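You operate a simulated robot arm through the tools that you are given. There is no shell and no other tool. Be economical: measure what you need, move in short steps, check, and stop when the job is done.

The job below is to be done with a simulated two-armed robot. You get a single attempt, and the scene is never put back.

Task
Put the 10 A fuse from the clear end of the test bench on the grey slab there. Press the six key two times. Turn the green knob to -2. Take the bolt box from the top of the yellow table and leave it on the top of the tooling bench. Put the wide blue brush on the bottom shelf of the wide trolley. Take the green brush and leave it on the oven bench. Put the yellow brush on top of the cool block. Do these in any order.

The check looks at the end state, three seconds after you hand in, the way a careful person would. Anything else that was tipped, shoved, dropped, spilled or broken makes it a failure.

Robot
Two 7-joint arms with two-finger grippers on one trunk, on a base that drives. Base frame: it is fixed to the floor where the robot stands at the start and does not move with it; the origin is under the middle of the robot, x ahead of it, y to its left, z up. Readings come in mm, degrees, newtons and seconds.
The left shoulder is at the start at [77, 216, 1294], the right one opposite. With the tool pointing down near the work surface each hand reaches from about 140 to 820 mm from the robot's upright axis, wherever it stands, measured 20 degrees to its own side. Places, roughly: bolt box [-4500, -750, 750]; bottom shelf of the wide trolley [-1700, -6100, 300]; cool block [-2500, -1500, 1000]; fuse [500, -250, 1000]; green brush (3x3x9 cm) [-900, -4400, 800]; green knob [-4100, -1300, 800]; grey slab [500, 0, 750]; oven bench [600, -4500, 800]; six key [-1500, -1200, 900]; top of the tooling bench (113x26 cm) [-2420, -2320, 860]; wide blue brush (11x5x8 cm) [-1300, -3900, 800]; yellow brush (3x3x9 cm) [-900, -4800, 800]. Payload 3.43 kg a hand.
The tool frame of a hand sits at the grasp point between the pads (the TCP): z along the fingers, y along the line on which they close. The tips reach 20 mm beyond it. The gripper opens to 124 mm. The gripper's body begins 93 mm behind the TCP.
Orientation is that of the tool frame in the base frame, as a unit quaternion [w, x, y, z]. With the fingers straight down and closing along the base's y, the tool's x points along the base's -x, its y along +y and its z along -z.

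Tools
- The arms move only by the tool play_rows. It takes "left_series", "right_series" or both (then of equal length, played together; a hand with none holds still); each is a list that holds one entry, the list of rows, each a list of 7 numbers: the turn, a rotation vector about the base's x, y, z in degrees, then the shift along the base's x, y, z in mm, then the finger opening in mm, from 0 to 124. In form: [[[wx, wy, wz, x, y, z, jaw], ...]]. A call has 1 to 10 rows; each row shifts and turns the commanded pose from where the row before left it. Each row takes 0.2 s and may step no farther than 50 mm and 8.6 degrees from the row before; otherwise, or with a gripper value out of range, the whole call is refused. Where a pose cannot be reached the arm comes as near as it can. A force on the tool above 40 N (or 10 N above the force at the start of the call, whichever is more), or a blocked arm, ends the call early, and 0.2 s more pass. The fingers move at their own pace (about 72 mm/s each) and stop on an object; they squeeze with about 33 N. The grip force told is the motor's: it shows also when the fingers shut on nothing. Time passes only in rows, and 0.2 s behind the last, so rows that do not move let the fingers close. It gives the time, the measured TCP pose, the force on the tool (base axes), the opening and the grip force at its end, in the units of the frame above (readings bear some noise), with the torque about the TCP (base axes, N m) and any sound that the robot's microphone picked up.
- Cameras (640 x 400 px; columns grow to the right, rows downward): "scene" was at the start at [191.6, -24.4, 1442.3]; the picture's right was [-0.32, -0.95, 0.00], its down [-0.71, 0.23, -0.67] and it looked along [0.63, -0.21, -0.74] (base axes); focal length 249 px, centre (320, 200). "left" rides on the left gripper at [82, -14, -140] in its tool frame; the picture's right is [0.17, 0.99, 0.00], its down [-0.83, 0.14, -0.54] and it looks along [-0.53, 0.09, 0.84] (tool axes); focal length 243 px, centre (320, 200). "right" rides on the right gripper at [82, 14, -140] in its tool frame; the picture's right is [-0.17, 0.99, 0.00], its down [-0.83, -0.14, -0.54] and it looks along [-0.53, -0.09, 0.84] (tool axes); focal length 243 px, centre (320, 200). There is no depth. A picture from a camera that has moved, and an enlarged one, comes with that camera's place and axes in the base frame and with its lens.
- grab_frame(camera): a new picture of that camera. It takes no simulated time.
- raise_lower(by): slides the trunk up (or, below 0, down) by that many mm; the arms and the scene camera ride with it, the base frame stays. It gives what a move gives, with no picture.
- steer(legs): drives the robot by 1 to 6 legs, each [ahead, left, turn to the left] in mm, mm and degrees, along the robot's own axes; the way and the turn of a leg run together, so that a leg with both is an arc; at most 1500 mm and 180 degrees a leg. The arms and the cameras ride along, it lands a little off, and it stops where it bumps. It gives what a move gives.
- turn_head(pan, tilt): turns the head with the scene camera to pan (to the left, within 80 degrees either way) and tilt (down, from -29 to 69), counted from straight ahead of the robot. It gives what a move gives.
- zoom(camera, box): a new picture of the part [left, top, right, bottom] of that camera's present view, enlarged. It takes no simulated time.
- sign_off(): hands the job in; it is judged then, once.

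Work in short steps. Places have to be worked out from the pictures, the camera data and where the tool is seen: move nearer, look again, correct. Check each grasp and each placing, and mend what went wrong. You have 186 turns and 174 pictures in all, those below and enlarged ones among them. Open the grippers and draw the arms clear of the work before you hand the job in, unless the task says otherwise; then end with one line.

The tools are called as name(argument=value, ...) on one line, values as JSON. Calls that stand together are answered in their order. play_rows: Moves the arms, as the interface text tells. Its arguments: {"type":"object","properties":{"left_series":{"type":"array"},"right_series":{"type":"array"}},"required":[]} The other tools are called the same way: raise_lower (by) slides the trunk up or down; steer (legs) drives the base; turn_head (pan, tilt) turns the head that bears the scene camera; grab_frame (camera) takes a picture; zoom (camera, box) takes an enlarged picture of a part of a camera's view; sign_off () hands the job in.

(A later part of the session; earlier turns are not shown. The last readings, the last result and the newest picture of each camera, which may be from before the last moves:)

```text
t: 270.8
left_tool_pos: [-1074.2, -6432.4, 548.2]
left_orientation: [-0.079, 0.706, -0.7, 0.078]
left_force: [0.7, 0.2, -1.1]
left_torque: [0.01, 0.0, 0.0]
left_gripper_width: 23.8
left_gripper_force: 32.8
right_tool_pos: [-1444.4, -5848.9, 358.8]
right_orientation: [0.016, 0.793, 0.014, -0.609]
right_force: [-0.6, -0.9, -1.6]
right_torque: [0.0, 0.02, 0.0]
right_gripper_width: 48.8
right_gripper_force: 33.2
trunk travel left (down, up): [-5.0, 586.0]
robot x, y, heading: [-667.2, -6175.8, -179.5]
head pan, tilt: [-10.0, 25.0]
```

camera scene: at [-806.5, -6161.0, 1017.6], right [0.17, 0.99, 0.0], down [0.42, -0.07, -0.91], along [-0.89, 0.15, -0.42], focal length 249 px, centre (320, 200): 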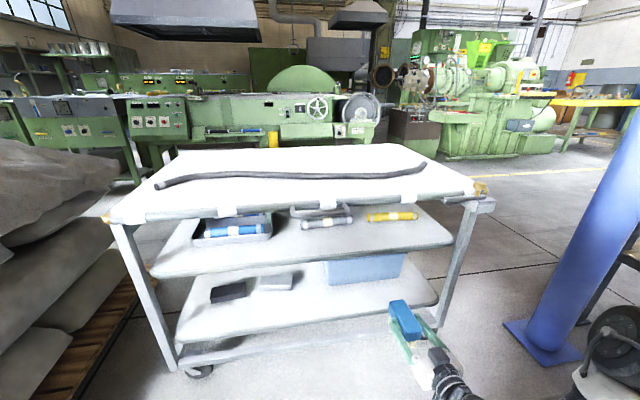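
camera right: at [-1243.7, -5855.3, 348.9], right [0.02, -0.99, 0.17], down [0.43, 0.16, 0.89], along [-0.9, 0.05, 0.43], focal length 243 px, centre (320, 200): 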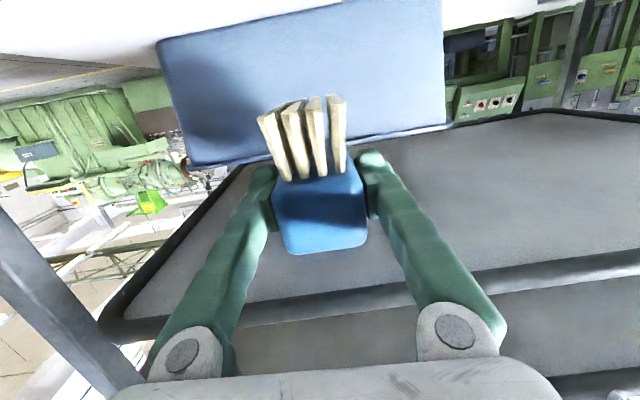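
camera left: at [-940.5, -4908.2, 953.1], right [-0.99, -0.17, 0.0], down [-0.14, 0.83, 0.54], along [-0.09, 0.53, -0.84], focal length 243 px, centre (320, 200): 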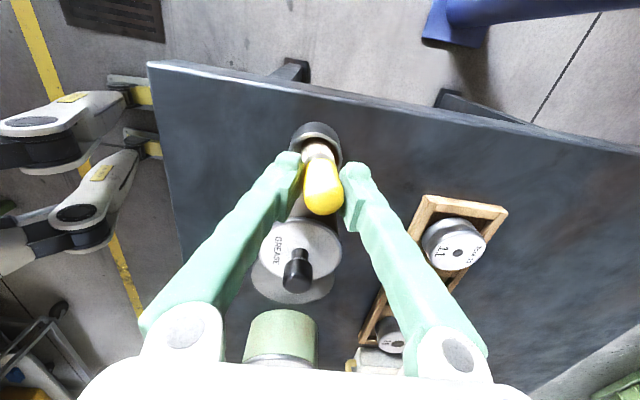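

play_rows(right_series=[[[0, 0, 0, 0, 0, -3, 30], [0, 0, 0, 0, 0, -3, 30], [0, 0, 0, 0, 0, -3, 30], [0, 0, 0, 0, 0, 0, 30]]])

zoom(camera="scene", box=[350, 280, 470, 380])

grab_frame(camera="right")

```text
t: 271.8
left_tool_pos: [-1074.2, -6430.4, 548.5]
left_orientation: [-0.079, 0.706, -0.7, 0.078]
left_force: [0.3, -0.2, -0.8]
left_torque: [0.01, 0.04, 0.01]
left_gripper_width: 23.5
left_gripper_force: 32.7
right_tool_pos: [-1445.4, -5846.5, 356.4]
right_orientation: [0.016, 0.793, 0.013, -0.609]
right_force: [-1.2, 0.9, -1.9]
right_torque: [0.0, 0.01, 0.02]
right_gripper_width: 49.0
right_gripper_force: 32.8
right hand out of reach, approached as far as the arm can: row 2
trunk travel left (down, up): [-5.0, 586.0]
robot x, y, heading: [-665.5, -6175.5, -179.5]
head pan, tilt: [-10.0, 25.0]
```

```text
4.00 times, centred on (410, 330) of scene
camera zoom: at [-1011.3, -6164.6, 1017.6], right [0.16, 0.99, 0.0], down [0.42, -0.07, -0.91], along [-0.89, 0.15, -0.42], focal length 995 px, centre (-40, -320)
```

zoom: 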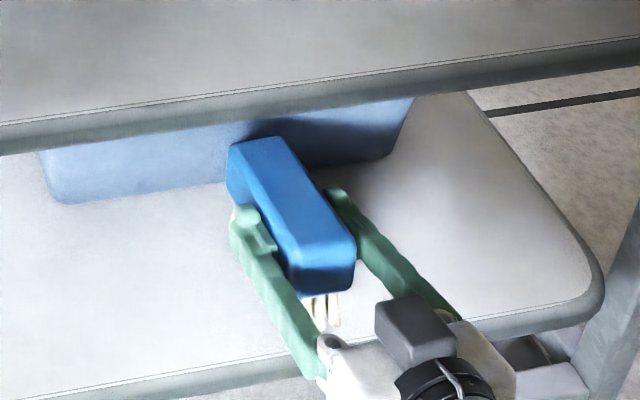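

```text
59 pictures are left
camera right: at [-1288.2, -5852.6, 312.9], right [0.0, -0.99, 0.17], down [0.3, 0.16, 0.94], along [-0.95, 0.05, 0.29], focal length 243 px, centre (320, 200)
```

right: 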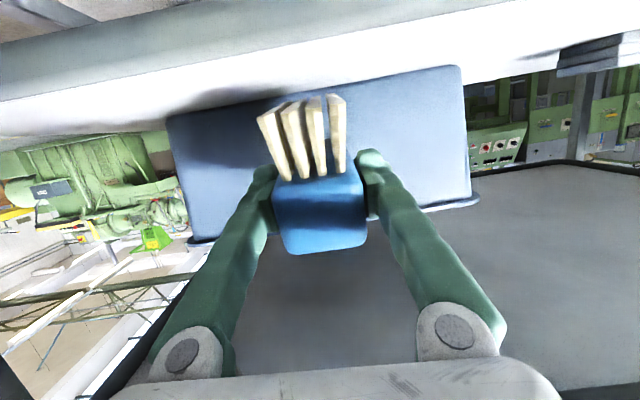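

The shelf is at z ≈ 282: the far bristles are 2–3 mm above it, the near ones about 18 mm. I go 12 mm deeper, drop the trunk 4 mm, and see.

steer(legs=[[12, 0, 0]])

raise_lower(by=-4)

play_rows(right_series=[[[0, 2, 0, 0, 0, -2, 30], [0, 2, 0, 0, 0, -1, 30], [0, 0, 0, 0, 0, 0, 30]]])

```text
t: 272.6
left_tool_pos: [-1086.1, -6430.2, 548.1]
left_orientation: [-0.079, 0.706, -0.7, 0.077]
left_force: [0.0, 0.5, -0.9]
left_torque: [0.04, -0.04, -0.02]
left_gripper_width: 23.6
left_gripper_force: 32.7
right_tool_pos: [-1457.0, -5846.6, 355.7]
right_orientation: [0.016, 0.794, 0.014, -0.608]
right_force: [0.1, -0.4, -1.3]
right_torque: [0.0, -0.04, -0.03]
right_gripper_width: 48.8
right_gripper_force: 33.2
trunk travel left (down, up): [-5.0, 586.0]
robot x, y, heading: [-679.4, -6180.3, -179.4]
head pan, tilt: [-10.0, 25.0]
```

```text
t: 273.1
left_tool_pos: [-1086.5, -6430.2, 544.5]
left_orientation: [-0.078, 0.706, -0.7, 0.078]
left_force: [0.2, 0.7, -1.1]
left_torque: [-0.01, 0.01, -0.01]
left_gripper_width: 23.9
left_gripper_force: 33.5
right_tool_pos: [-1457.1, -5845.2, 352.4]
right_orientation: [0.017, 0.794, 0.015, -0.607]
right_force: [-0.6, -0.3, -1.4]
right_torque: [0.04, -0.04, 0.01]
right_gripper_width: 49.0
right_gripper_force: 32.9
trunk travel left (down, up): [-1.0, 590.0]
robot x, y, heading: [-681.8, -6181.0, -179.4]
head pan, tilt: [-10.0, 25.0]
```

```text
t: 273.9
left_tool_pos: [-1086.6, -6430.6, 544.9]
left_orientation: [-0.08, 0.706, -0.699, 0.078]
left_force: [-0.5, 0.3, -1.0]
left_torque: [-0.03, -0.03, 0.03]
left_gripper_width: 23.7
left_gripper_force: 33.2
right_tool_pos: [-1459.6, -5834.3, 372.0]
right_orientation: [0.016, 0.775, 0.015, -0.632]
right_force: [-0.6, -0.3, -1.4]
right_torque: [0.0, -0.07, 0.0]
right_gripper_width: 48.7
right_gripper_force: 33.1
right hand out of reach, approached as far as the arm can: row 1, 2
trunk travel left (down, up): [-1.0, 590.0]
robot x, y, heading: [-679.6, -6180.1, -179.2]
head pan, tilt: [-10.0, 25.0]
```

Levelling lifts the hand; I go back to the lower pose and ease to contact of the far bristles.

play_rows(right_series=[[[0, -2, 0, 0, -5, -8, 30], [0, -2, 0, 0, -5, -8, 30], [0, -0.5, 0, 0, 0, -5, 30], [0, 0, 0, 0, 0, -3, 30], [0, 0, 0, 0, 0, 0, 30]]])

grab_frame(camera="right")

```text
t: 275.1
left_tool_pos: [-1085.4, -6430.0, 544.9]
left_orientation: [-0.079, 0.706, -0.7, 0.078]
left_force: [0.5, -0.9, -0.3]
left_torque: [-0.03, 0.01, -0.01]
left_gripper_width: 23.8
left_gripper_force: 33.3
right_tool_pos: [-1461.4, -5843.6, 348.6]
right_orientation: [0.017, 0.797, 0.014, -0.604]
right_force: [-0.2, 0.3, -1.4]
right_torque: [-0.03, 0.01, 0.0]
right_gripper_width: 48.6
right_gripper_force: 32.9
trunk travel left (down, up): [-1.0, 590.0]
robot x, y, heading: [-678.6, -6174.2, -179.1]
head pan, tilt: [-10.0, 25.0]
```

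```text
58 pictures are left
camera right: at [-1303.1, -5851.5, 307.5], right [0.0, -0.99, 0.17], down [0.29, 0.16, 0.94], along [-0.96, 0.05, 0.28], focal length 243 px, centre (320, 200)
```

right: 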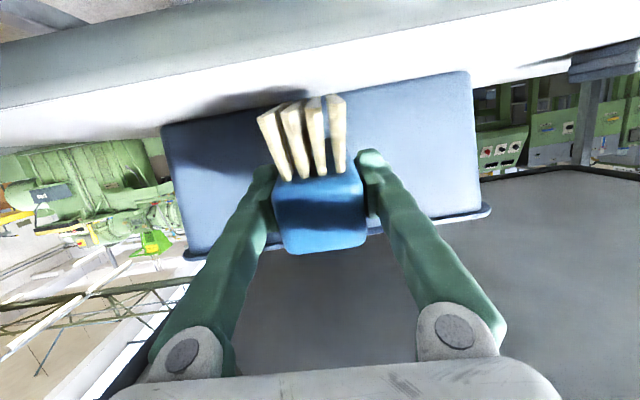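

play_rows(right_series=[[[0, 0, 0, 0, 0, -3, 30], [0, 0, 0, 0, 0, -3, 30], [0, 0, 0, 0, 0, 0, 30]]])

```text
t: 275.9
left_tool_pos: [-1085.4, -6429.9, 545.1]
left_orientation: [-0.079, 0.706, -0.699, 0.078]
left_force: [-1.2, -0.7, -0.6]
left_torque: [0.03, 0.0, 0.01]
left_gripper_width: 23.7
left_gripper_force: 33.0
right_tool_pos: [-1460.7, -5844.2, 347.3]
right_orientation: [0.017, 0.798, 0.014, -0.602]
right_force: [-0.1, 0.0, -2.0]
right_torque: [0.0, -0.02, 0.0]
right_gripper_width: 48.5
right_gripper_force: 33.2
right hand out of reach, approached as far as the arm can: row 2
trunk travel left (down, up): [-1.0, 590.0]
robot x, y, heading: [-679.7, -6179.1, -179.3]
head pan, tilt: [-10.0, 25.0]
```

The far end is within a couple of mm of the shelf. I release here and let it settle.

play_rows(right_series=[[[0, -2, 0, 0, 0, 0, 30], [0, 0, 0, 0, 0, 0, 52], [0, 0, 0, 0, 0, 0, 60], [0, 0, 0, 0, 0, 0, 75], [0, 0, 0, 0, 0, 0, 85], [0, 0, 0, 0, 0, 0, 85]]])

grab_frame(camera="right")

zoom(camera="scene", box=[350, 280, 470, 380])

```text
t: 277.3
left_tool_pos: [-1085.2, -6429.8, 544.7]
left_orientation: [-0.079, 0.706, -0.7, 0.078]
left_force: [-0.4, 0.3, -1.5]
left_torque: [-0.04, -0.01, 0.0]
left_gripper_width: 23.6
left_gripper_force: 33.4
right_tool_pos: [-1459.4, -5843.8, 345.7]
right_orientation: [0.017, 0.808, 0.014, -0.589]
right_force: [0.1, -0.1, 0.5]
right_torque: [0.02, -0.01, -0.03]
right_gripper_width: 84.6
right_gripper_force: 0.1
trunk travel left (down, up): [-1.0, 590.0]
robot x, y, heading: [-679.3, -6174.6, -179.3]
head pan, tilt: [-10.0, 25.0]
```

```text
57 pictures are left
camera right: at [-1301.3, -5850.6, 311.1], right [-0.01, -0.99, 0.17], down [0.25, 0.16, 0.95], along [-0.97, 0.05, 0.25], focal length 243 px, centre (320, 200)
```

right: 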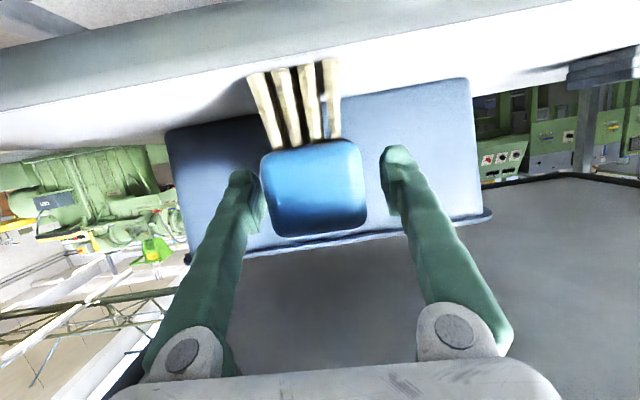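

```text
4.00 times, centred on (410, 330) of scene
camera zoom: at [-1023.3, -6164.8, 1015.7], right [0.16, 0.99, 0.0], down [0.42, -0.07, -0.91], along [-0.89, 0.15, -0.42], focal length 995 px, centre (-40, -320)
```

zoom: 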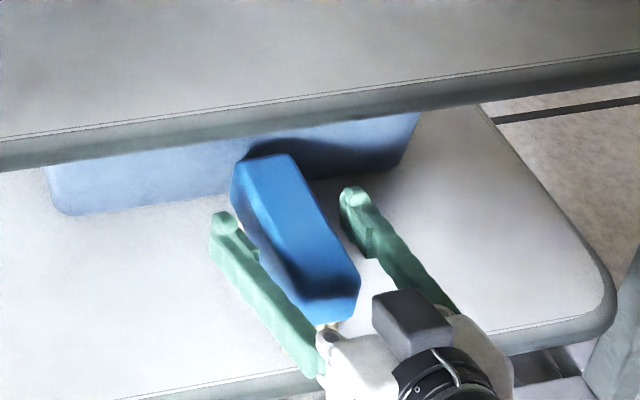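

The brush stands on its bristles on the bottom shelf, clear of the fingers. I back straight out.

steer(legs=[[-350, 0, 0]])

raise_lower(by=450)

turn_head(pan=-5, tilt=35)

grab_frame(camera="scene")

```text
t: 280.0
left_tool_pos: [-740.4, -6426.7, 544.7]
left_orientation: [-0.078, 0.706, -0.699, 0.078]
left_force: [1.0, 0.9, -1.0]
left_torque: [-0.02, 0.02, 0.0]
left_gripper_width: 23.7
left_gripper_force: 32.8
right_tool_pos: [-1116.3, -5839.9, 347.3]
right_orientation: [0.017, 0.808, 0.014, -0.589]
right_force: [-0.5, -0.8, -0.1]
right_torque: [-0.02, -0.02, -0.01]
right_gripper_width: 85.0
right_gripper_force: 0.1
trunk travel left (down, up): [-1.0, 590.0]
robot x, y, heading: [-327.8, -6174.7, -179.1]
head pan, tilt: [-10.0, 25.0]
```

```text
refused: 450 is not a number from -400 to 400
```

```text
t: 280.7
left_tool_pos: [-739.7, -6426.9, 544.5]
left_orientation: [-0.079, 0.706, -0.7, 0.078]
left_force: [1.1, 0.1, -0.6]
left_torque: [-0.01, -0.04, 0.03]
left_gripper_width: 23.8
left_gripper_force: 32.7
right_tool_pos: [-1115.2, -5839.8, 346.5]
right_orientation: [0.017, 0.808, 0.013, -0.589]
right_force: [0.3, -0.9, -0.4]
right_torque: [0.04, -0.02, 0.03]
right_gripper_width: 84.7
right_gripper_force: 0.1
trunk travel left (down, up): [-1.0, 590.0]
robot x, y, heading: [-333.5, -6167.2, -179.4]
head pan, tilt: [-5.0, 35.0]
```

```text
55 pictures are left
camera scene: at [-675.5, -6169.4, 1000.0], right [0.08, 1.0, 0.0], down [0.57, -0.04, -0.82], along [-0.82, 0.06, -0.57], focal length 249 px, centre (320, 200)
```

scene: 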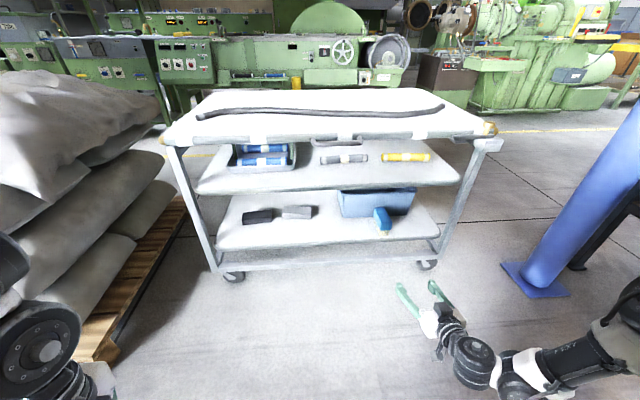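

The brush is on the bottom shelf and nothing else moved. I raise the trunk and turn the right hand back to pointing down.

raise_lower(by=400)

play_rows(right_series=[[[0, -8, 0, 10, 0, 0, 60], [0, -8, 0, 15, 0, 10, 60], [0, -8, 0, 20, 0, 20, 60], [0, -8, 0, 20, 0, 20, 60], [0, -8, 0, 20, 0, 20, 60], [0, -8, 0, 20, 0, 20, 60], [0, -8, 0, 20, 0, 20, 60], [0, -8, 0, 20, 0, 20, 60], [0, -8, 0, 20, 0, 20, 60], [0, 0, 0, 20, 0, 20, 60]]])

```text
t: 284.5
left_tool_pos: [-740.3, -6428.1, 944.2]
left_orientation: [-0.079, 0.706, -0.7, 0.078]
left_force: [0.9, -0.7, -1.2]
left_torque: [0.0, 0.02, -0.01]
left_gripper_width: 23.9
left_gripper_force: 32.8
right_tool_pos: [-1150.0, -5840.5, 904.3]
right_orientation: [0.016, 0.736, 0.015, -0.677]
right_force: [0.7, -0.4, 0.0]
right_torque: [0.0, 0.02, -0.02]
right_gripper_width: 85.2
right_gripper_force: 0.1
trunk travel left (down, up): [-401.0, 190.0]
robot x, y, heading: [-333.8, -6175.0, -179.3]
head pan, tilt: [-5.0, 35.0]
```

```text
t: 286.7
left_tool_pos: [-740.7, -6425.9, 945.1]
left_orientation: [-0.078, 0.706, -0.699, 0.078]
left_force: [0.2, -0.2, -0.5]
left_torque: [0.03, 0.04, -0.02]
left_gripper_width: 23.4
left_gripper_force: 32.8
right_tool_pos: [-962.1, -5837.0, 1075.0]
right_orientation: [0.021, 0.993, 0.002, -0.115]
right_force: [-0.5, 0.0, -0.8]
right_torque: [0.01, 0.06, -0.03]
right_gripper_width: 60.0
right_gripper_force: 0.1
trunk travel left (down, up): [-401.0, 190.0]
robot x, y, heading: [-333.6, -6176.2, -179.1]
head pan, tilt: [-5.0, 35.0]
```

I correct the left hand's 9° tilt and finish the right hand's, and retract it a little.

play_rows(left_series=[[[0, 4.5, 0, 0, 0, 20, 10], [0, 4.5, 0, 0, 0, 20, 10], [0, 0, 0, 0, 0, 20, 10], [0, 0, 0, 0, 0, 20, 10], [0, 0, 0, 0, 0, 20, 10]]], right_series=[[[0, -8, 0, 40, 0, 0, 60], [0, -5, 0, 40, 0, 0, 60], [0, 0, 0, 40, 0, 0, 60], [0, 0, 0, 40, 0, 0, 60], [0, 0, 0, 40, 0, 0, 60]]])

steer(legs=[[0, 0, -89], [1500, 0, 0], [1450, 0, 0], [0, 1400, 0]])

turn_head(pan=40, tilt=15)

grab_frame(camera="scene")

```text
t: 287.9
left_tool_pos: [-738.6, -6429.1, 1046.4]
left_orientation: [-0.022, 0.71, -0.704, 0.021]
left_force: [0.6, -0.7, -0.6]
left_torque: [0.0, 0.01, 0.02]
left_gripper_width: 23.9
left_gripper_force: 33.5
right_tool_pos: [-762.5, -5840.2, 1075.3]
right_orientation: [0.022, 1.0, 0.0, -0.002]
right_force: [-0.2, 0.8, -0.4]
right_torque: [0.02, 0.05, 0.0]
right_gripper_width: 60.2
right_gripper_force: 0.0
trunk travel left (down, up): [-401.0, 190.0]
robot x, y, heading: [-328.7, -6175.0, -179.3]
head pan, tilt: [-5.0, 35.0]
```

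```text
t: 326.2
left_tool_pos: [-2072.1, -2899.9, 1046.7]
left_orientation: [0.002, -0.022, 0.999, -0.032]
left_force: [0.5, -4.5, 1.2]
left_torque: [0.84, 0.15, 0.2]
left_gripper_width: 23.7
left_gripper_force: 33.6
right_tool_pos: [-1491.5, -2844.1, 1075.1]
right_orientation: [0.015, 0.724, -0.689, -0.018]
right_force: [0.4, -0.3, -0.4]
right_torque: [0.0, -0.01, 0.0]
right_gripper_width: 60.0
right_gripper_force: 0.0
trunk travel left (down, up): [-401.0, 190.0]
robot x, y, heading: [-1804.8, -3294.1, 93.5]
head pan, tilt: [-5.0, 35.0]
stopped in leg 4: the robot was blocked; the commanded pose is now the measured one
```

```text
t: 327.4
left_tool_pos: [-2073.5, -2899.1, 1046.0]
left_orientation: [0.001, -0.024, 0.999, -0.033]
left_force: [3.0, -2.8, 0.3]
left_torque: [0.49, 0.4, 0.1]
left_gripper_width: 23.8
left_gripper_force: 33.1
right_tool_pos: [-1491.8, -2845.1, 1075.6]
right_orientation: [0.016, 0.725, -0.688, -0.017]
right_force: [0.0, -0.1, -0.3]
right_torque: [0.02, 0.01, 0.02]
right_gripper_width: 60.0
right_gripper_force: 0.0
trunk travel left (down, up): [-401.0, 190.0]
robot x, y, heading: [-1804.6, -3290.9, 93.3]
head pan, tilt: [40.0, 15.0]
```

```text
54 pictures are left
camera scene: at [-1875.1, -3092.2, 1442.0], right [0.73, 0.69, 0.0], down [0.18, -0.19, -0.97], along [-0.66, 0.7, -0.26], focal length 249 px, centre (320, 200)
```

scene: 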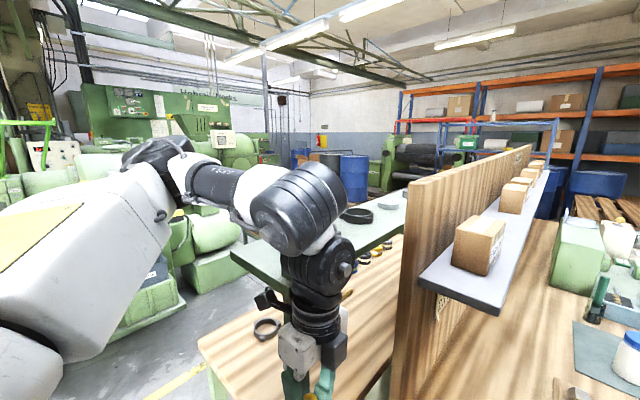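

I was blocked on the left – the left hand seems to touch the bench there. I slide back right 80 mm and look with the left camera.

steer(legs=[[-60, -80, 0]])

grab_frame(camera="left")

turn_head(pan=20, tilt=40)

grab_frame(camera="scene")

```text
t: 329.1
left_tool_pos: [-1995.1, -2956.2, 1044.5]
left_orientation: [0.003, -0.023, 0.999, -0.032]
left_force: [0.7, -0.4, -0.1]
left_torque: [0.02, 0.08, -0.01]
left_gripper_width: 23.7
left_gripper_force: 32.7
right_tool_pos: [-1412.4, -2901.8, 1075.8]
right_orientation: [0.014, 0.724, -0.689, -0.015]
right_force: [-0.5, -0.4, 0.7]
right_torque: [0.05, -0.02, 0.01]
right_gripper_width: 59.8
right_gripper_force: 0.0
trunk travel left (down, up): [-401.0, 190.0]
robot x, y, heading: [-1724.2, -3349.9, 93.3]
head pan, tilt: [40.0, 15.0]
```

```text
53 pictures are left
camera left: at [-2076.7, -2965.4, 1186.0], right [-0.21, 0.98, -0.06], down [0.82, 0.21, 0.53], along [0.53, 0.06, -0.84], focal length 243 px, centre (320, 200)
```

left: 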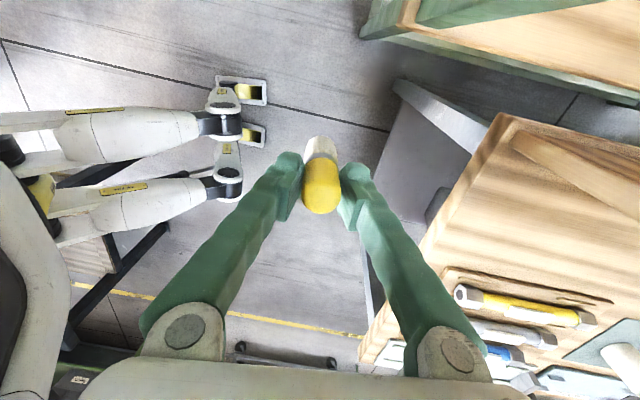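

```text
t: 330.0
left_tool_pos: [-1993.2, -2957.2, 1044.0]
left_orientation: [0.002, -0.023, 0.999, -0.032]
left_force: [0.2, 0.6, -0.2]
left_torque: [-0.03, 0.04, 0.01]
left_gripper_width: 23.7
left_gripper_force: 33.2
right_tool_pos: [-1412.7, -2902.1, 1075.4]
right_orientation: [0.014, 0.725, -0.689, -0.016]
right_force: [0.6, 0.4, -0.2]
right_torque: [-0.02, 0.03, -0.01]
right_gripper_width: 59.9
right_gripper_force: 0.1
trunk travel left (down, up): [-401.0, 190.0]
robot x, y, heading: [-1722.4, -3351.4, 93.5]
head pan, tilt: [20.0, 40.0]
```

```text
52 pictures are left
camera scene: at [-1766.4, -3139.1, 1402.3], right [0.92, 0.4, 0.0], down [0.26, -0.59, -0.77], along [-0.3, 0.7, -0.64], focal length 249 px, centre (320, 200)
```

scene: 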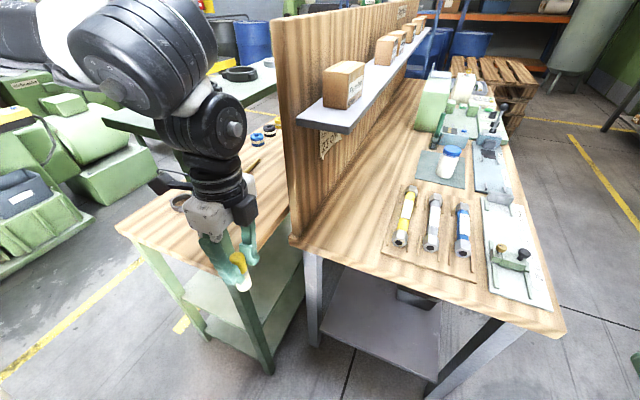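

The bench behind is the tooling bench: its wooden top's west strip (x ≈ -2550..-2290, z ≈ 860) matches; my hand touched its raised shelf, and nothing looks displaced. I go around its south end to the west aisle.

steer(legs=[[-150, 0, 0], [0, 0, 87], [1300, 0, 0]])

turn_head(pan=-60, tilt=22)

grab_frame(camera="scene")

```text
t: 344.1
left_tool_pos: [-3445.1, -3625.2, 1043.4]
left_orientation: [0.024, -0.674, 0.738, -0.022]
left_force: [-0.5, -0.1, 0.0]
left_torque: [-0.03, 0.0, 0.01]
left_gripper_width: 23.8
left_gripper_force: 33.2
right_tool_pos: [-3418.6, -3040.8, 1074.3]
right_orientation: [0.021, 0.999, -0.044, -0.004]
right_force: [-0.2, 0.4, 0.9]
right_torque: [0.02, -0.02, 0.0]
right_gripper_width: 60.2
right_gripper_force: 0.1
trunk travel left (down, up): [-401.0, 190.0]
robot x, y, heading: [-3020.2, -3409.4, 175.4]
head pan, tilt: [20.0, 40.0]
```

```text
t: 345.6
left_tool_pos: [-3445.4, -3624.8, 1045.1]
left_orientation: [0.023, -0.674, 0.738, -0.022]
left_force: [0.2, 0.3, -0.6]
left_torque: [-0.01, 0.0, 0.02]
left_gripper_width: 23.7
left_gripper_force: 32.9
right_tool_pos: [-3419.1, -3040.4, 1075.4]
right_orientation: [0.021, 0.999, -0.044, -0.002]
right_force: [0.0, -0.5, -0.1]
right_torque: [-0.02, 0.01, -0.01]
right_gripper_width: 60.0
right_gripper_force: 0.1
trunk travel left (down, up): [-401.0, 190.0]
robot x, y, heading: [-3015.9, -3413.3, 175.4]
head pan, tilt: [-60.0, 22.0]
```

```text
51 pictures are left
camera scene: at [-3191.9, -3316.0, 1430.4], right [0.9, 0.43, 0.0], down [0.16, -0.34, -0.93], along [-0.4, 0.84, -0.37], focal length 249 px, centre (320, 200)
```

scene: 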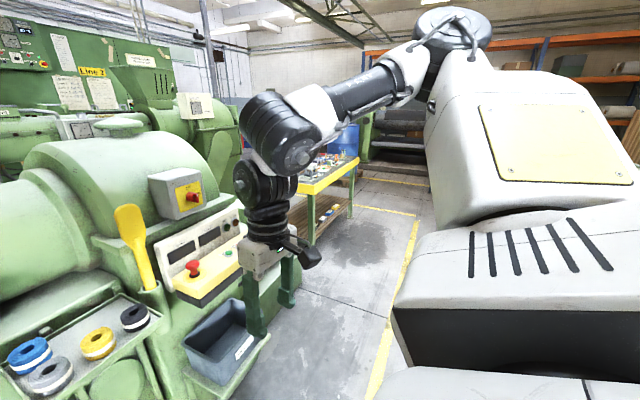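

The aisle is about 1.1 m wide (x -2560..-3650). I turn to face north and look.

steer(legs=[[0, 0, -85]])

turn_head(pan=0, tilt=20)

grab_frame(camera="scene")

```text
t: 350.8
left_tool_pos: [-3292.1, -3018.5, 1044.8]
left_orientation: [0.003, -0.028, 0.999, -0.032]
left_force: [-0.1, 0.0, -0.7]
left_torque: [0.01, 0.0, 0.0]
left_gripper_width: 24.0
left_gripper_force: 33.0
right_tool_pos: [-2711.6, -2959.4, 1075.3]
right_orientation: [0.013, 0.728, -0.685, -0.016]
right_force: [-0.8, 0.1, -0.8]
right_torque: [0.02, 0.03, 0.0]
right_gripper_width: 59.8
right_gripper_force: 0.0
trunk travel left (down, up): [-401.0, 190.0]
robot x, y, heading: [-3020.7, -3412.1, 94.2]
head pan, tilt: [-60.0, 22.0]
```

```text
t: 352.1
left_tool_pos: [-3292.9, -3019.3, 1044.7]
left_orientation: [0.004, -0.029, 0.999, -0.032]
left_force: [0.5, 0.6, -0.4]
left_torque: [-0.01, -0.02, -0.02]
left_gripper_width: 23.9
left_gripper_force: 33.3
right_tool_pos: [-2711.5, -2959.8, 1075.6]
right_orientation: [0.015, 0.728, -0.685, -0.017]
right_force: [0.8, -0.6, -0.1]
right_torque: [-0.02, -0.02, -0.03]
right_gripper_width: 59.9
right_gripper_force: 0.0
trunk travel left (down, up): [-401.0, 190.0]
robot x, y, heading: [-3016.7, -3411.4, 94.0]
head pan, tilt: [0.0, 20.0]
```

```text
50 pictures are left
camera scene: at [-3035.1, -3184.6, 1433.6], right [1.0, 0.07, 0.0], down [0.02, -0.34, -0.94], along [-0.06, 0.94, -0.34], focal length 249 px, centre (320, 200)
```

scene: 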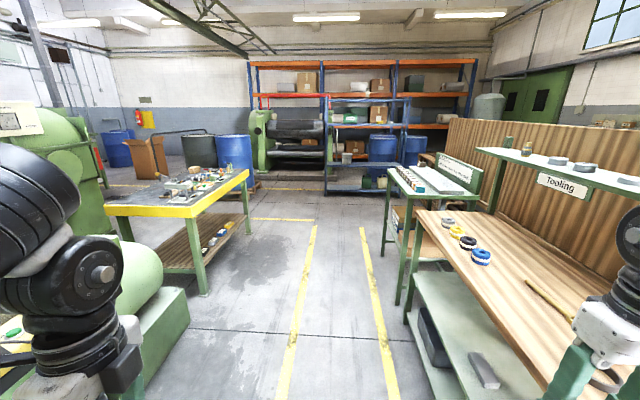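

Good view: the Tooling bench on the right, another small bench beyond it, the yellow table at the left. I zoom on the latter two.

zoom(camera="scene", box=[360, 130, 560, 255])

zoom(camera="scene", box=[90, 130, 290, 255])

```text
3.20 times, centred on (460, 192) of scene
camera zoom: at [-3035.1, -3184.6, 1433.6], right [1.0, 0.07, 0.0], down [0.02, -0.34, -0.94], along [-0.06, 0.94, -0.34], focal length 796 px, centre (-128, 224)
```

zoom: 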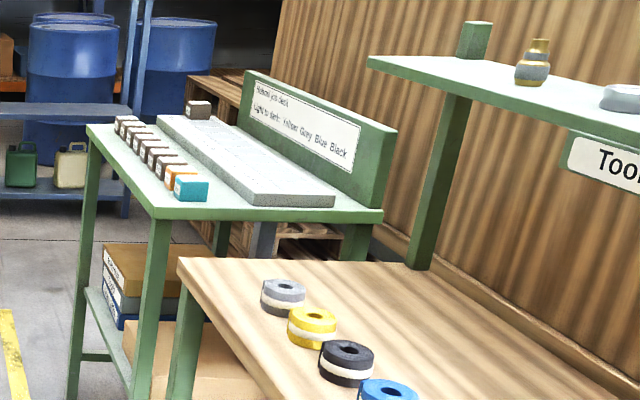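

```text
3.20 times, centred on (190, 192) of scene
camera zoom: at [-3035.1, -3184.6, 1433.6], right [1.0, 0.07, 0.0], down [0.02, -0.34, -0.94], along [-0.06, 0.94, -0.34], focal length 796 px, centre (736, 224)
```

zoom: 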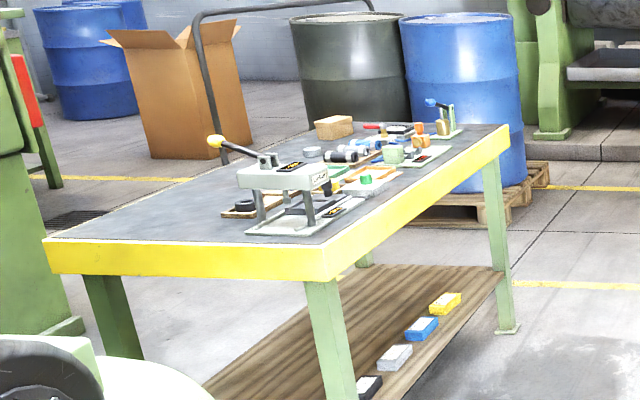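

The "cool block" must be the teal cube at the desk's near end (beside a warm orange one), about [-2470, -1520]. I drive north and turn to face it with the left hand.

steer(legs=[[0, 0, -4], [1500, 60, 0], [160, 0, 0], [0, 0, -90]])

turn_head(pan=15, tilt=42)

grab_frame(camera="scene")

```text
refused: leg 2 is longer than a leg can be; nothing moved
```

```text
t: 353.0
left_tool_pos: [-3293.7, -3019.8, 1044.7]
left_orientation: [0.003, -0.029, 0.999, -0.033]
left_force: [0.6, 0.9, -0.2]
left_torque: [-0.01, 0.0, -0.02]
left_gripper_width: 23.7
left_gripper_force: 33.2
right_tool_pos: [-2712.1, -2959.3, 1074.8]
right_orientation: [0.015, 0.728, -0.685, -0.017]
right_force: [0.6, -0.1, -0.5]
right_torque: [-0.01, 0.0, 0.02]
right_gripper_width: 60.3
right_gripper_force: 0.1
trunk travel left (down, up): [-401.0, 190.0]
robot x, y, heading: [-3014.9, -3410.0, 93.8]
head pan, tilt: [15.0, 42.0]
```

```text
47 pictures are left
camera scene: at [-3055.8, -3198.4, 1399.4], right [0.95, 0.33, 0.0], down [0.22, -0.63, -0.74], along [-0.24, 0.7, -0.67], focal length 249 px, centre (320, 200)
```

scene: 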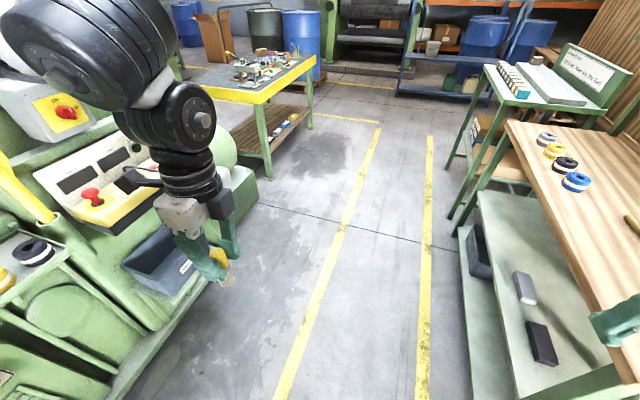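

A leg was just too long. I split it.

steer(legs=[[0, 0, -4], [1300, 0, 0], [350, 60, 0], [0, 0, -90]])

grab_frame(camera="scene")

```text
t: 369.3
left_tool_pos: [-2674.1, -1510.8, 1043.8]
left_orientation: [-0.021, 0.715, 0.698, -0.025]
left_force: [0.7, 0.1, -0.6]
left_torque: [-0.02, -0.03, 0.0]
left_gripper_width: 23.9
left_gripper_force: 33.2
right_tool_pos: [-2659.5, -2096.8, 1076.3]
right_orientation: [0.003, 0.009, 1.0, 0.022]
right_force: [0.1, -0.3, -0.7]
right_torque: [0.0, -0.02, 0.01]
right_gripper_width: 60.0
right_gripper_force: 0.1
trunk travel left (down, up): [-401.0, 190.0]
robot x, y, heading: [-3087.0, -1755.1, -0.4]
head pan, tilt: [15.0, 42.0]
```

```text
46 pictures are left
camera scene: at [-2873.3, -1733.9, 1399.3], right [0.25, -0.97, 0.0], down [-0.65, -0.17, -0.74], along [0.72, 0.18, -0.67], focal length 249 px, centre (320, 200)
```

scene: 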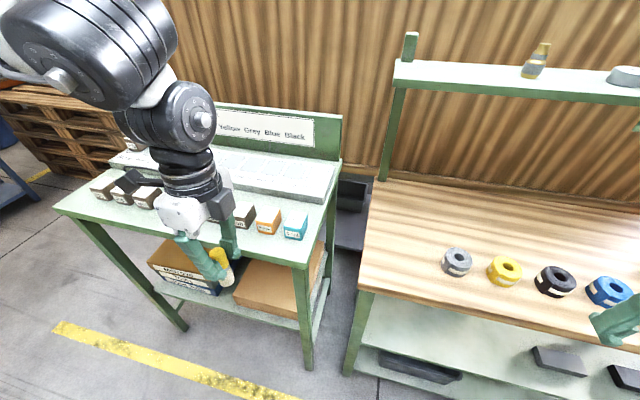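

zoom(camera="scene", box=[200, 180, 340, 270])

grab_frame(camera="left")

```text
4.44 times, centred on (270, 225) of scene
camera zoom: at [-2873.3, -1733.9, 1399.3], right [0.25, -0.97, 0.0], down [-0.65, -0.17, -0.74], along [0.72, 0.18, -0.67], focal length 1106 px, centre (542, 89)
```

zoom: 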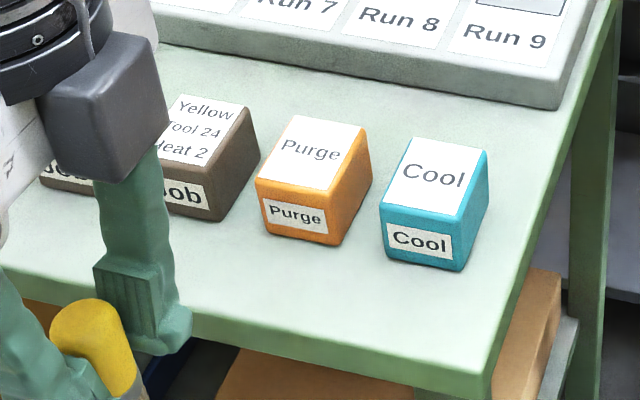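

```text
44 pictures are left
camera left: at [-2676.9, -1428.4, 1186.2], right [0.99, 0.14, -0.06], down [0.16, -0.83, 0.53], along [0.02, -0.54, -0.84], focal length 243 px, centre (320, 200)
```

left: 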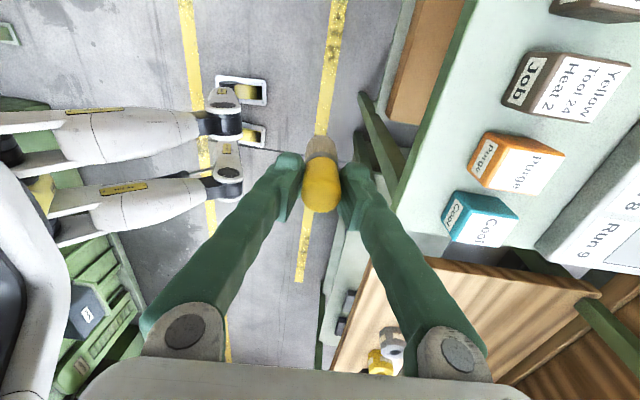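

Confirmed, it's labelled "Cool"; its top centre is at about [-2481, -1572, 958]. I shift the base 80 mm right for reach, straighten the hand, and bring the brush above the block.

steer(legs=[[0, -85, 0]])

play_rows(left_series=[[[0, -3.7, 0, 0, 0, 25, 10], [0, 0, 0, 40, 5, 0, 10], [0, 0, 0, 40, 5, 0, 10], [0, 0, 0, 40, 5, 0, 10], [0, 0, 0, 40, 5, 0, 10], [0, 0, 0, 30, 4, 0, 10], [0, 0, 0, 0, 0, 0, 10]]])

zoom(camera="scene", box=[200, 150, 340, 270])

grab_frame(camera="left")

```text
t: 371.1
left_tool_pos: [-2675.1, -1597.9, 1043.7]
left_orientation: [-0.022, 0.715, 0.699, -0.025]
left_force: [-0.2, -0.1, 0.1]
left_torque: [0.01, -0.03, 0.04]
left_gripper_width: 23.8
left_gripper_force: 33.1
right_tool_pos: [-2660.7, -2181.2, 1075.2]
right_orientation: [0.003, 0.009, 1.0, 0.021]
right_force: [-0.1, -0.2, 0.3]
right_torque: [-0.02, -0.01, 0.0]
right_gripper_width: 59.8
right_gripper_force: 0.1
trunk travel left (down, up): [-401.0, 190.0]
robot x, y, heading: [-3087.1, -1839.8, -0.1]
head pan, tilt: [15.0, 42.0]
```

```text
t: 372.7
left_tool_pos: [-2485.4, -1572.0, 1069.2]
left_orientation: [0.002, 0.715, 0.699, -0.001]
left_force: [1.2, -0.2, -1.1]
left_torque: [0.0, -0.04, -0.02]
left_gripper_width: 23.6
left_gripper_force: 33.0
right_tool_pos: [-2661.4, -2181.1, 1076.0]
right_orientation: [0.003, 0.01, 1.0, 0.021]
right_force: [0.6, 0.9, -0.3]
right_torque: [0.03, -0.02, 0.01]
right_gripper_width: 59.8
right_gripper_force: 0.1
trunk travel left (down, up): [-401.0, 190.0]
robot x, y, heading: [-3088.2, -1843.5, -0.7]
head pan, tilt: [15.0, 42.0]
```

```text
3.33 times, centred on (270, 210) of scene
camera zoom: at [-2874.8, -1819.6, 1399.4], right [0.25, -0.97, 0.0], down [-0.65, -0.17, -0.74], along [0.72, 0.18, -0.67], focal length 829 px, centre (487, 167)
```

zoom: 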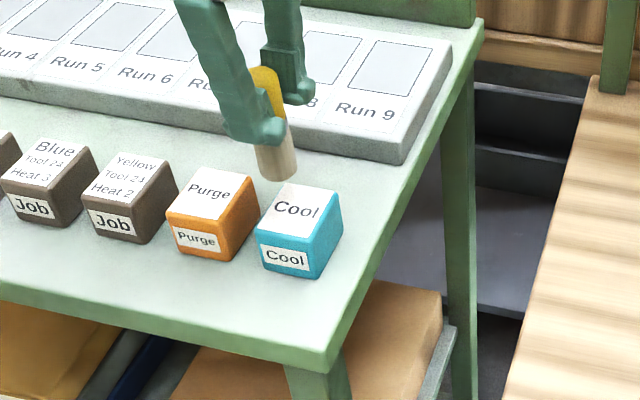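

```text
42 pictures are left
camera left: at [-2497.4, -1489.9, 1211.7], right [0.99, 0.14, 0.0], down [0.12, -0.83, 0.54], along [0.08, -0.54, -0.84], focal length 243 px, centre (320, 200)
```

left: 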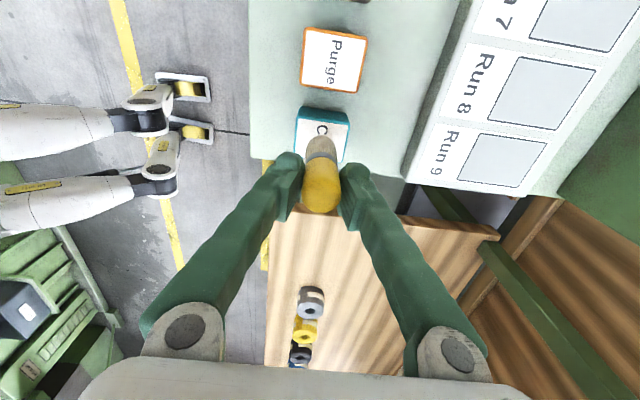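

Block top centre confirmed at [-2483, -1577]. I correct by (2, -5) mm and lower to just above.

play_rows(left_series=[[[0, 0, 0, 2, -5, -10, 10], [0, 0, 0, 0, 0, -15, 10], [0, 0, 0, 0, 0, -10, 10], [0, 0, 0, 0, 0, 0, 10]]])

zoom(camera="scene", box=[230, 170, 310, 250])

```text
t: 373.7
left_tool_pos: [-2482.3, -1579.2, 1035.3]
left_orientation: [0.002, 0.715, 0.699, -0.002]
left_force: [-0.6, -0.5, -1.0]
left_torque: [-0.01, -0.04, 0.02]
left_gripper_width: 23.9
left_gripper_force: 33.0
right_tool_pos: [-2661.8, -2180.8, 1075.5]
right_orientation: [0.003, 0.01, 1.0, 0.022]
right_force: [0.5, -0.4, -0.1]
right_torque: [0.0, 0.0, 0.0]
right_gripper_width: 60.1
right_gripper_force: 0.0
trunk travel left (down, up): [-401.0, 190.0]
robot x, y, heading: [-3085.3, -1837.5, -0.7]
head pan, tilt: [15.0, 42.0]
```

```text
5.00 times, centred on (270, 210) of scene
camera zoom: at [-2874.3, -1820.1, 1399.3], right [0.25, -0.97, 0.0], down [-0.65, -0.17, -0.74], along [0.72, 0.18, -0.67], focal length 1244 px, centre (570, 150)
```

zoom: 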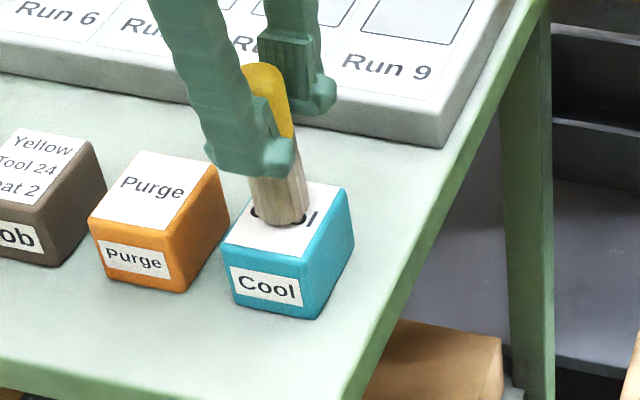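

The bristle end is over the middle of the top. I lower in 2–3 mm steps.

play_rows(left_series=[[[0, 0, 0, 0, 0, -3, 10], [0, 0, 0, 0, 0, -3, 10], [0, 0, 0, 0, 0, -2, 10], [0, 0, 0, 0, 0, 0, 10]]])

```text
t: 374.7
left_tool_pos: [-2483.5, -1579.0, 1029.0]
left_orientation: [0.003, 0.715, 0.699, 0.0]
left_force: [1.7, 4.0, 27.5]
left_torque: [0.25, 0.0, 0.01]
left_gripper_width: 23.7
left_gripper_force: 32.1
right_tool_pos: [-2662.4, -2181.6, 1077.1]
right_orientation: [0.004, 0.01, 1.0, 0.022]
right_force: [-0.2, -0.3, 0.1]
right_torque: [0.01, -0.01, 0.03]
right_gripper_width: 59.9
right_gripper_force: 0.0
trunk travel left (down, up): [-401.0, 190.0]
robot x, y, heading: [-3089.9, -1841.9, -0.6]
head pan, tilt: [15.0, 42.0]
```

Contact. I ease up 2 mm, open slowly, and check.

play_rows(left_series=[[[0, 0, 0, 0, 0, 1.5, 10], [0, 0, 0, 0, 0, 0.5, 10], [0, 0, 0, 0, 0, 0, 27], [0, 0, 0, 0, 0, 0, 32], [0, 0, 0, 0, 0, 0, 45], [0, 0, 0, 0, 0, 0, 60], [0, 0, 0, 0, 0, 0, 60]]])

zoom(camera="scene", box=[230, 170, 310, 250])

```text
t: 376.3
left_tool_pos: [-2483.1, -1578.1, 1028.2]
left_orientation: [0.001, 0.716, 0.699, -0.001]
left_force: [-0.9, -0.1, 0.0]
left_torque: [0.0, 0.0, 0.01]
left_gripper_width: 59.8
left_gripper_force: 0.1
right_tool_pos: [-2661.5, -2181.7, 1074.8]
right_orientation: [0.003, 0.009, 1.0, 0.022]
right_force: [-0.6, -0.5, 0.1]
right_torque: [-0.03, 0.02, 0.0]
right_gripper_width: 60.1
right_gripper_force: 0.0
trunk travel left (down, up): [-401.0, 190.0]
robot x, y, heading: [-3088.0, -1840.9, -0.5]
head pan, tilt: [15.0, 42.0]
```

```text
5.00 times, centred on (270, 210) of scene
camera zoom: at [-2874.3, -1819.9, 1399.3], right [0.25, -0.97, 0.0], down [-0.65, -0.17, -0.74], along [0.72, 0.18, -0.67], focal length 1244 px, centre (570, 150)
```

zoom: 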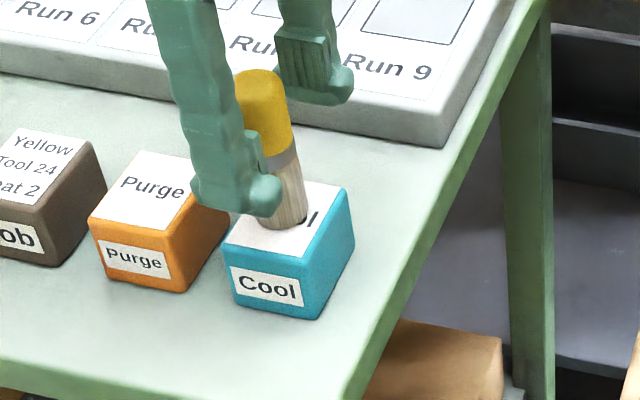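

The brush stands by itself. I raise the left hand straight up and draw it back.

play_rows(left_series=[[[0, 0, 0, 0, 0, 15, 60], [0, 0, 0, 0, 0, 30, 60], [0, 0, 0, 0, 0, 40, 60], [0, 0, 0, 0, 0, 20, 60], [0, 0, 0, -40, 5, 0, 60], [0, 0, 0, -45, 5, 0, 60], [0, 0, 0, -45, 5, 0, 60], [0, 0, 0, -40, 5, 0, 60], [0, 0, 0, 0, 0, 0, 60]]])

grab_frame(camera="scene")

```text
t: 378.3
left_tool_pos: [-2656.3, -1556.5, 1130.9]
left_orientation: [0.001, 0.715, 0.699, -0.002]
left_force: [0.3, 0.1, -0.8]
left_torque: [-0.01, 0.04, -0.01]
left_gripper_width: 60.1
left_gripper_force: 0.1
right_tool_pos: [-2660.5, -2181.9, 1075.3]
right_orientation: [0.002, 0.009, 1.0, 0.022]
right_force: [0.1, -1.1, -0.1]
right_torque: [0.05, -0.02, 0.01]
right_gripper_width: 60.2
right_gripper_force: 0.0
trunk travel left (down, up): [-401.0, 190.0]
robot x, y, heading: [-3088.6, -1839.4, -0.3]
head pan, tilt: [15.0, 42.0]
```

```text
39 pictures are left
camera scene: at [-2873.4, -1820.5, 1399.2], right [0.25, -0.97, 0.0], down [-0.65, -0.17, -0.74], along [0.72, 0.18, -0.67], focal length 249 px, centre (320, 200)
```

scene: 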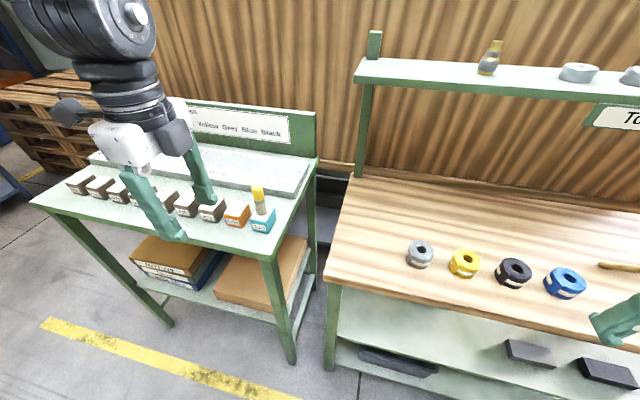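

The yellow brush stands on the Cool block. Now the yellow table: I turn, drive north and face west toward it.

steer(legs=[[0, 0, 90], [700, 0, 0], [0, 0, 90], [350, 0, 0]])

turn_head(pan=0, tilt=32)

grab_frame(camera="scene")

```text
t: 395.8
left_tool_pos: [-3837.1, -1393.4, 1130.4]
left_orientation: [0.002, -0.691, 0.723, 0.001]
left_force: [1.0, -0.1, 0.0]
left_torque: [0.0, -0.03, -0.02]
left_gripper_width: 60.1
left_gripper_force: 0.1
right_tool_pos: [-3815.4, -766.3, 1075.7]
right_orientation: [0.022, 1.0, -0.022, -0.004]
right_force: [-0.8, -0.7, 0.0]
right_torque: [-0.01, -0.02, -0.04]
right_gripper_width: 60.0
right_gripper_force: 0.0
trunk travel left (down, up): [-401.0, 190.0]
robot x, y, heading: [-3399.6, -1119.2, 178.2]
head pan, tilt: [15.0, 42.0]
```

```text
t: 396.5
left_tool_pos: [-3837.1, -1394.0, 1131.1]
left_orientation: [0.001, -0.691, 0.723, 0.002]
left_force: [-0.1, -1.3, -0.6]
left_torque: [-0.01, 0.02, 0.02]
left_gripper_width: 60.4
left_gripper_force: 0.1
right_tool_pos: [-3816.6, -767.3, 1076.3]
right_orientation: [0.022, 1.0, -0.021, -0.002]
right_force: [0.4, -0.6, 0.9]
right_torque: [-0.01, -0.02, -0.02]
right_gripper_width: 60.1
right_gripper_force: 0.0
trunk travel left (down, up): [-401.0, 190.0]
robot x, y, heading: [-3400.1, -1115.5, 178.0]
head pan, tilt: [0.0, 32.0]
```

```text
38 pictures are left
camera scene: at [-3623.8, -1110.0, 1414.3], right [0.03, 1.0, 0.0], down [0.53, -0.02, -0.85], along [-0.85, 0.03, -0.53], focal length 249 px, centre (320, 200)
```

scene: 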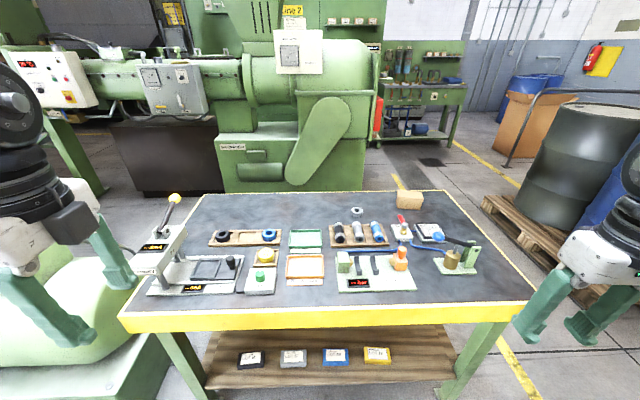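

zoom(camera="scene", box=[130, 185, 300, 300])

zoom(camera="scene", box=[320, 180, 490, 300])

```text
3.48 times, centred on (215, 242) of scene
camera zoom: at [-3623.8, -1110.0, 1414.3], right [0.03, 1.0, 0.0], down [0.53, -0.02, -0.85], along [-0.85, 0.03, -0.53], focal length 865 px, centre (685, 52)
```

zoom: 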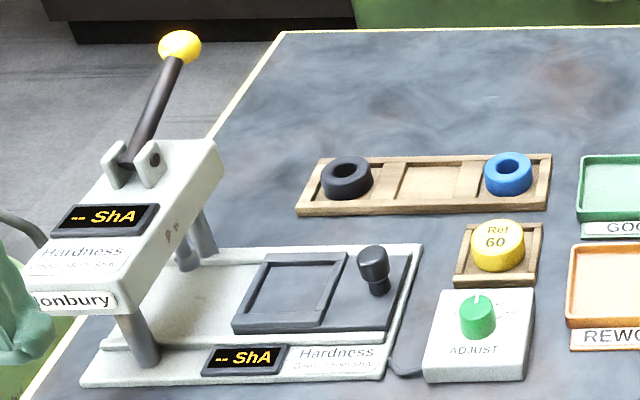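

```text
3.33 times, centred on (405, 240) of scene
camera zoom: at [-3623.8, -1110.0, 1414.3], right [0.03, 1.0, 0.0], down [0.53, -0.02, -0.85], along [-0.85, 0.03, -0.53], focal length 829 px, centre (37, 67)
```

zoom: 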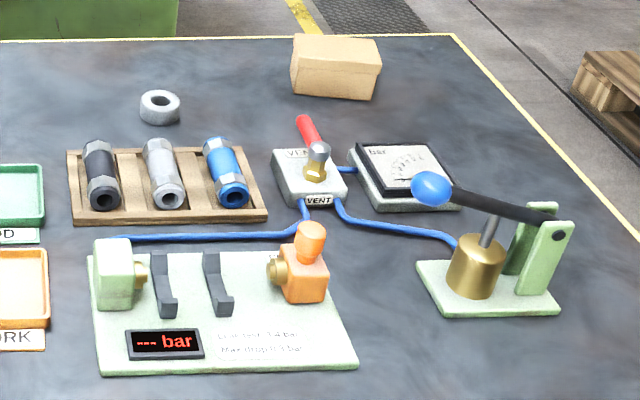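

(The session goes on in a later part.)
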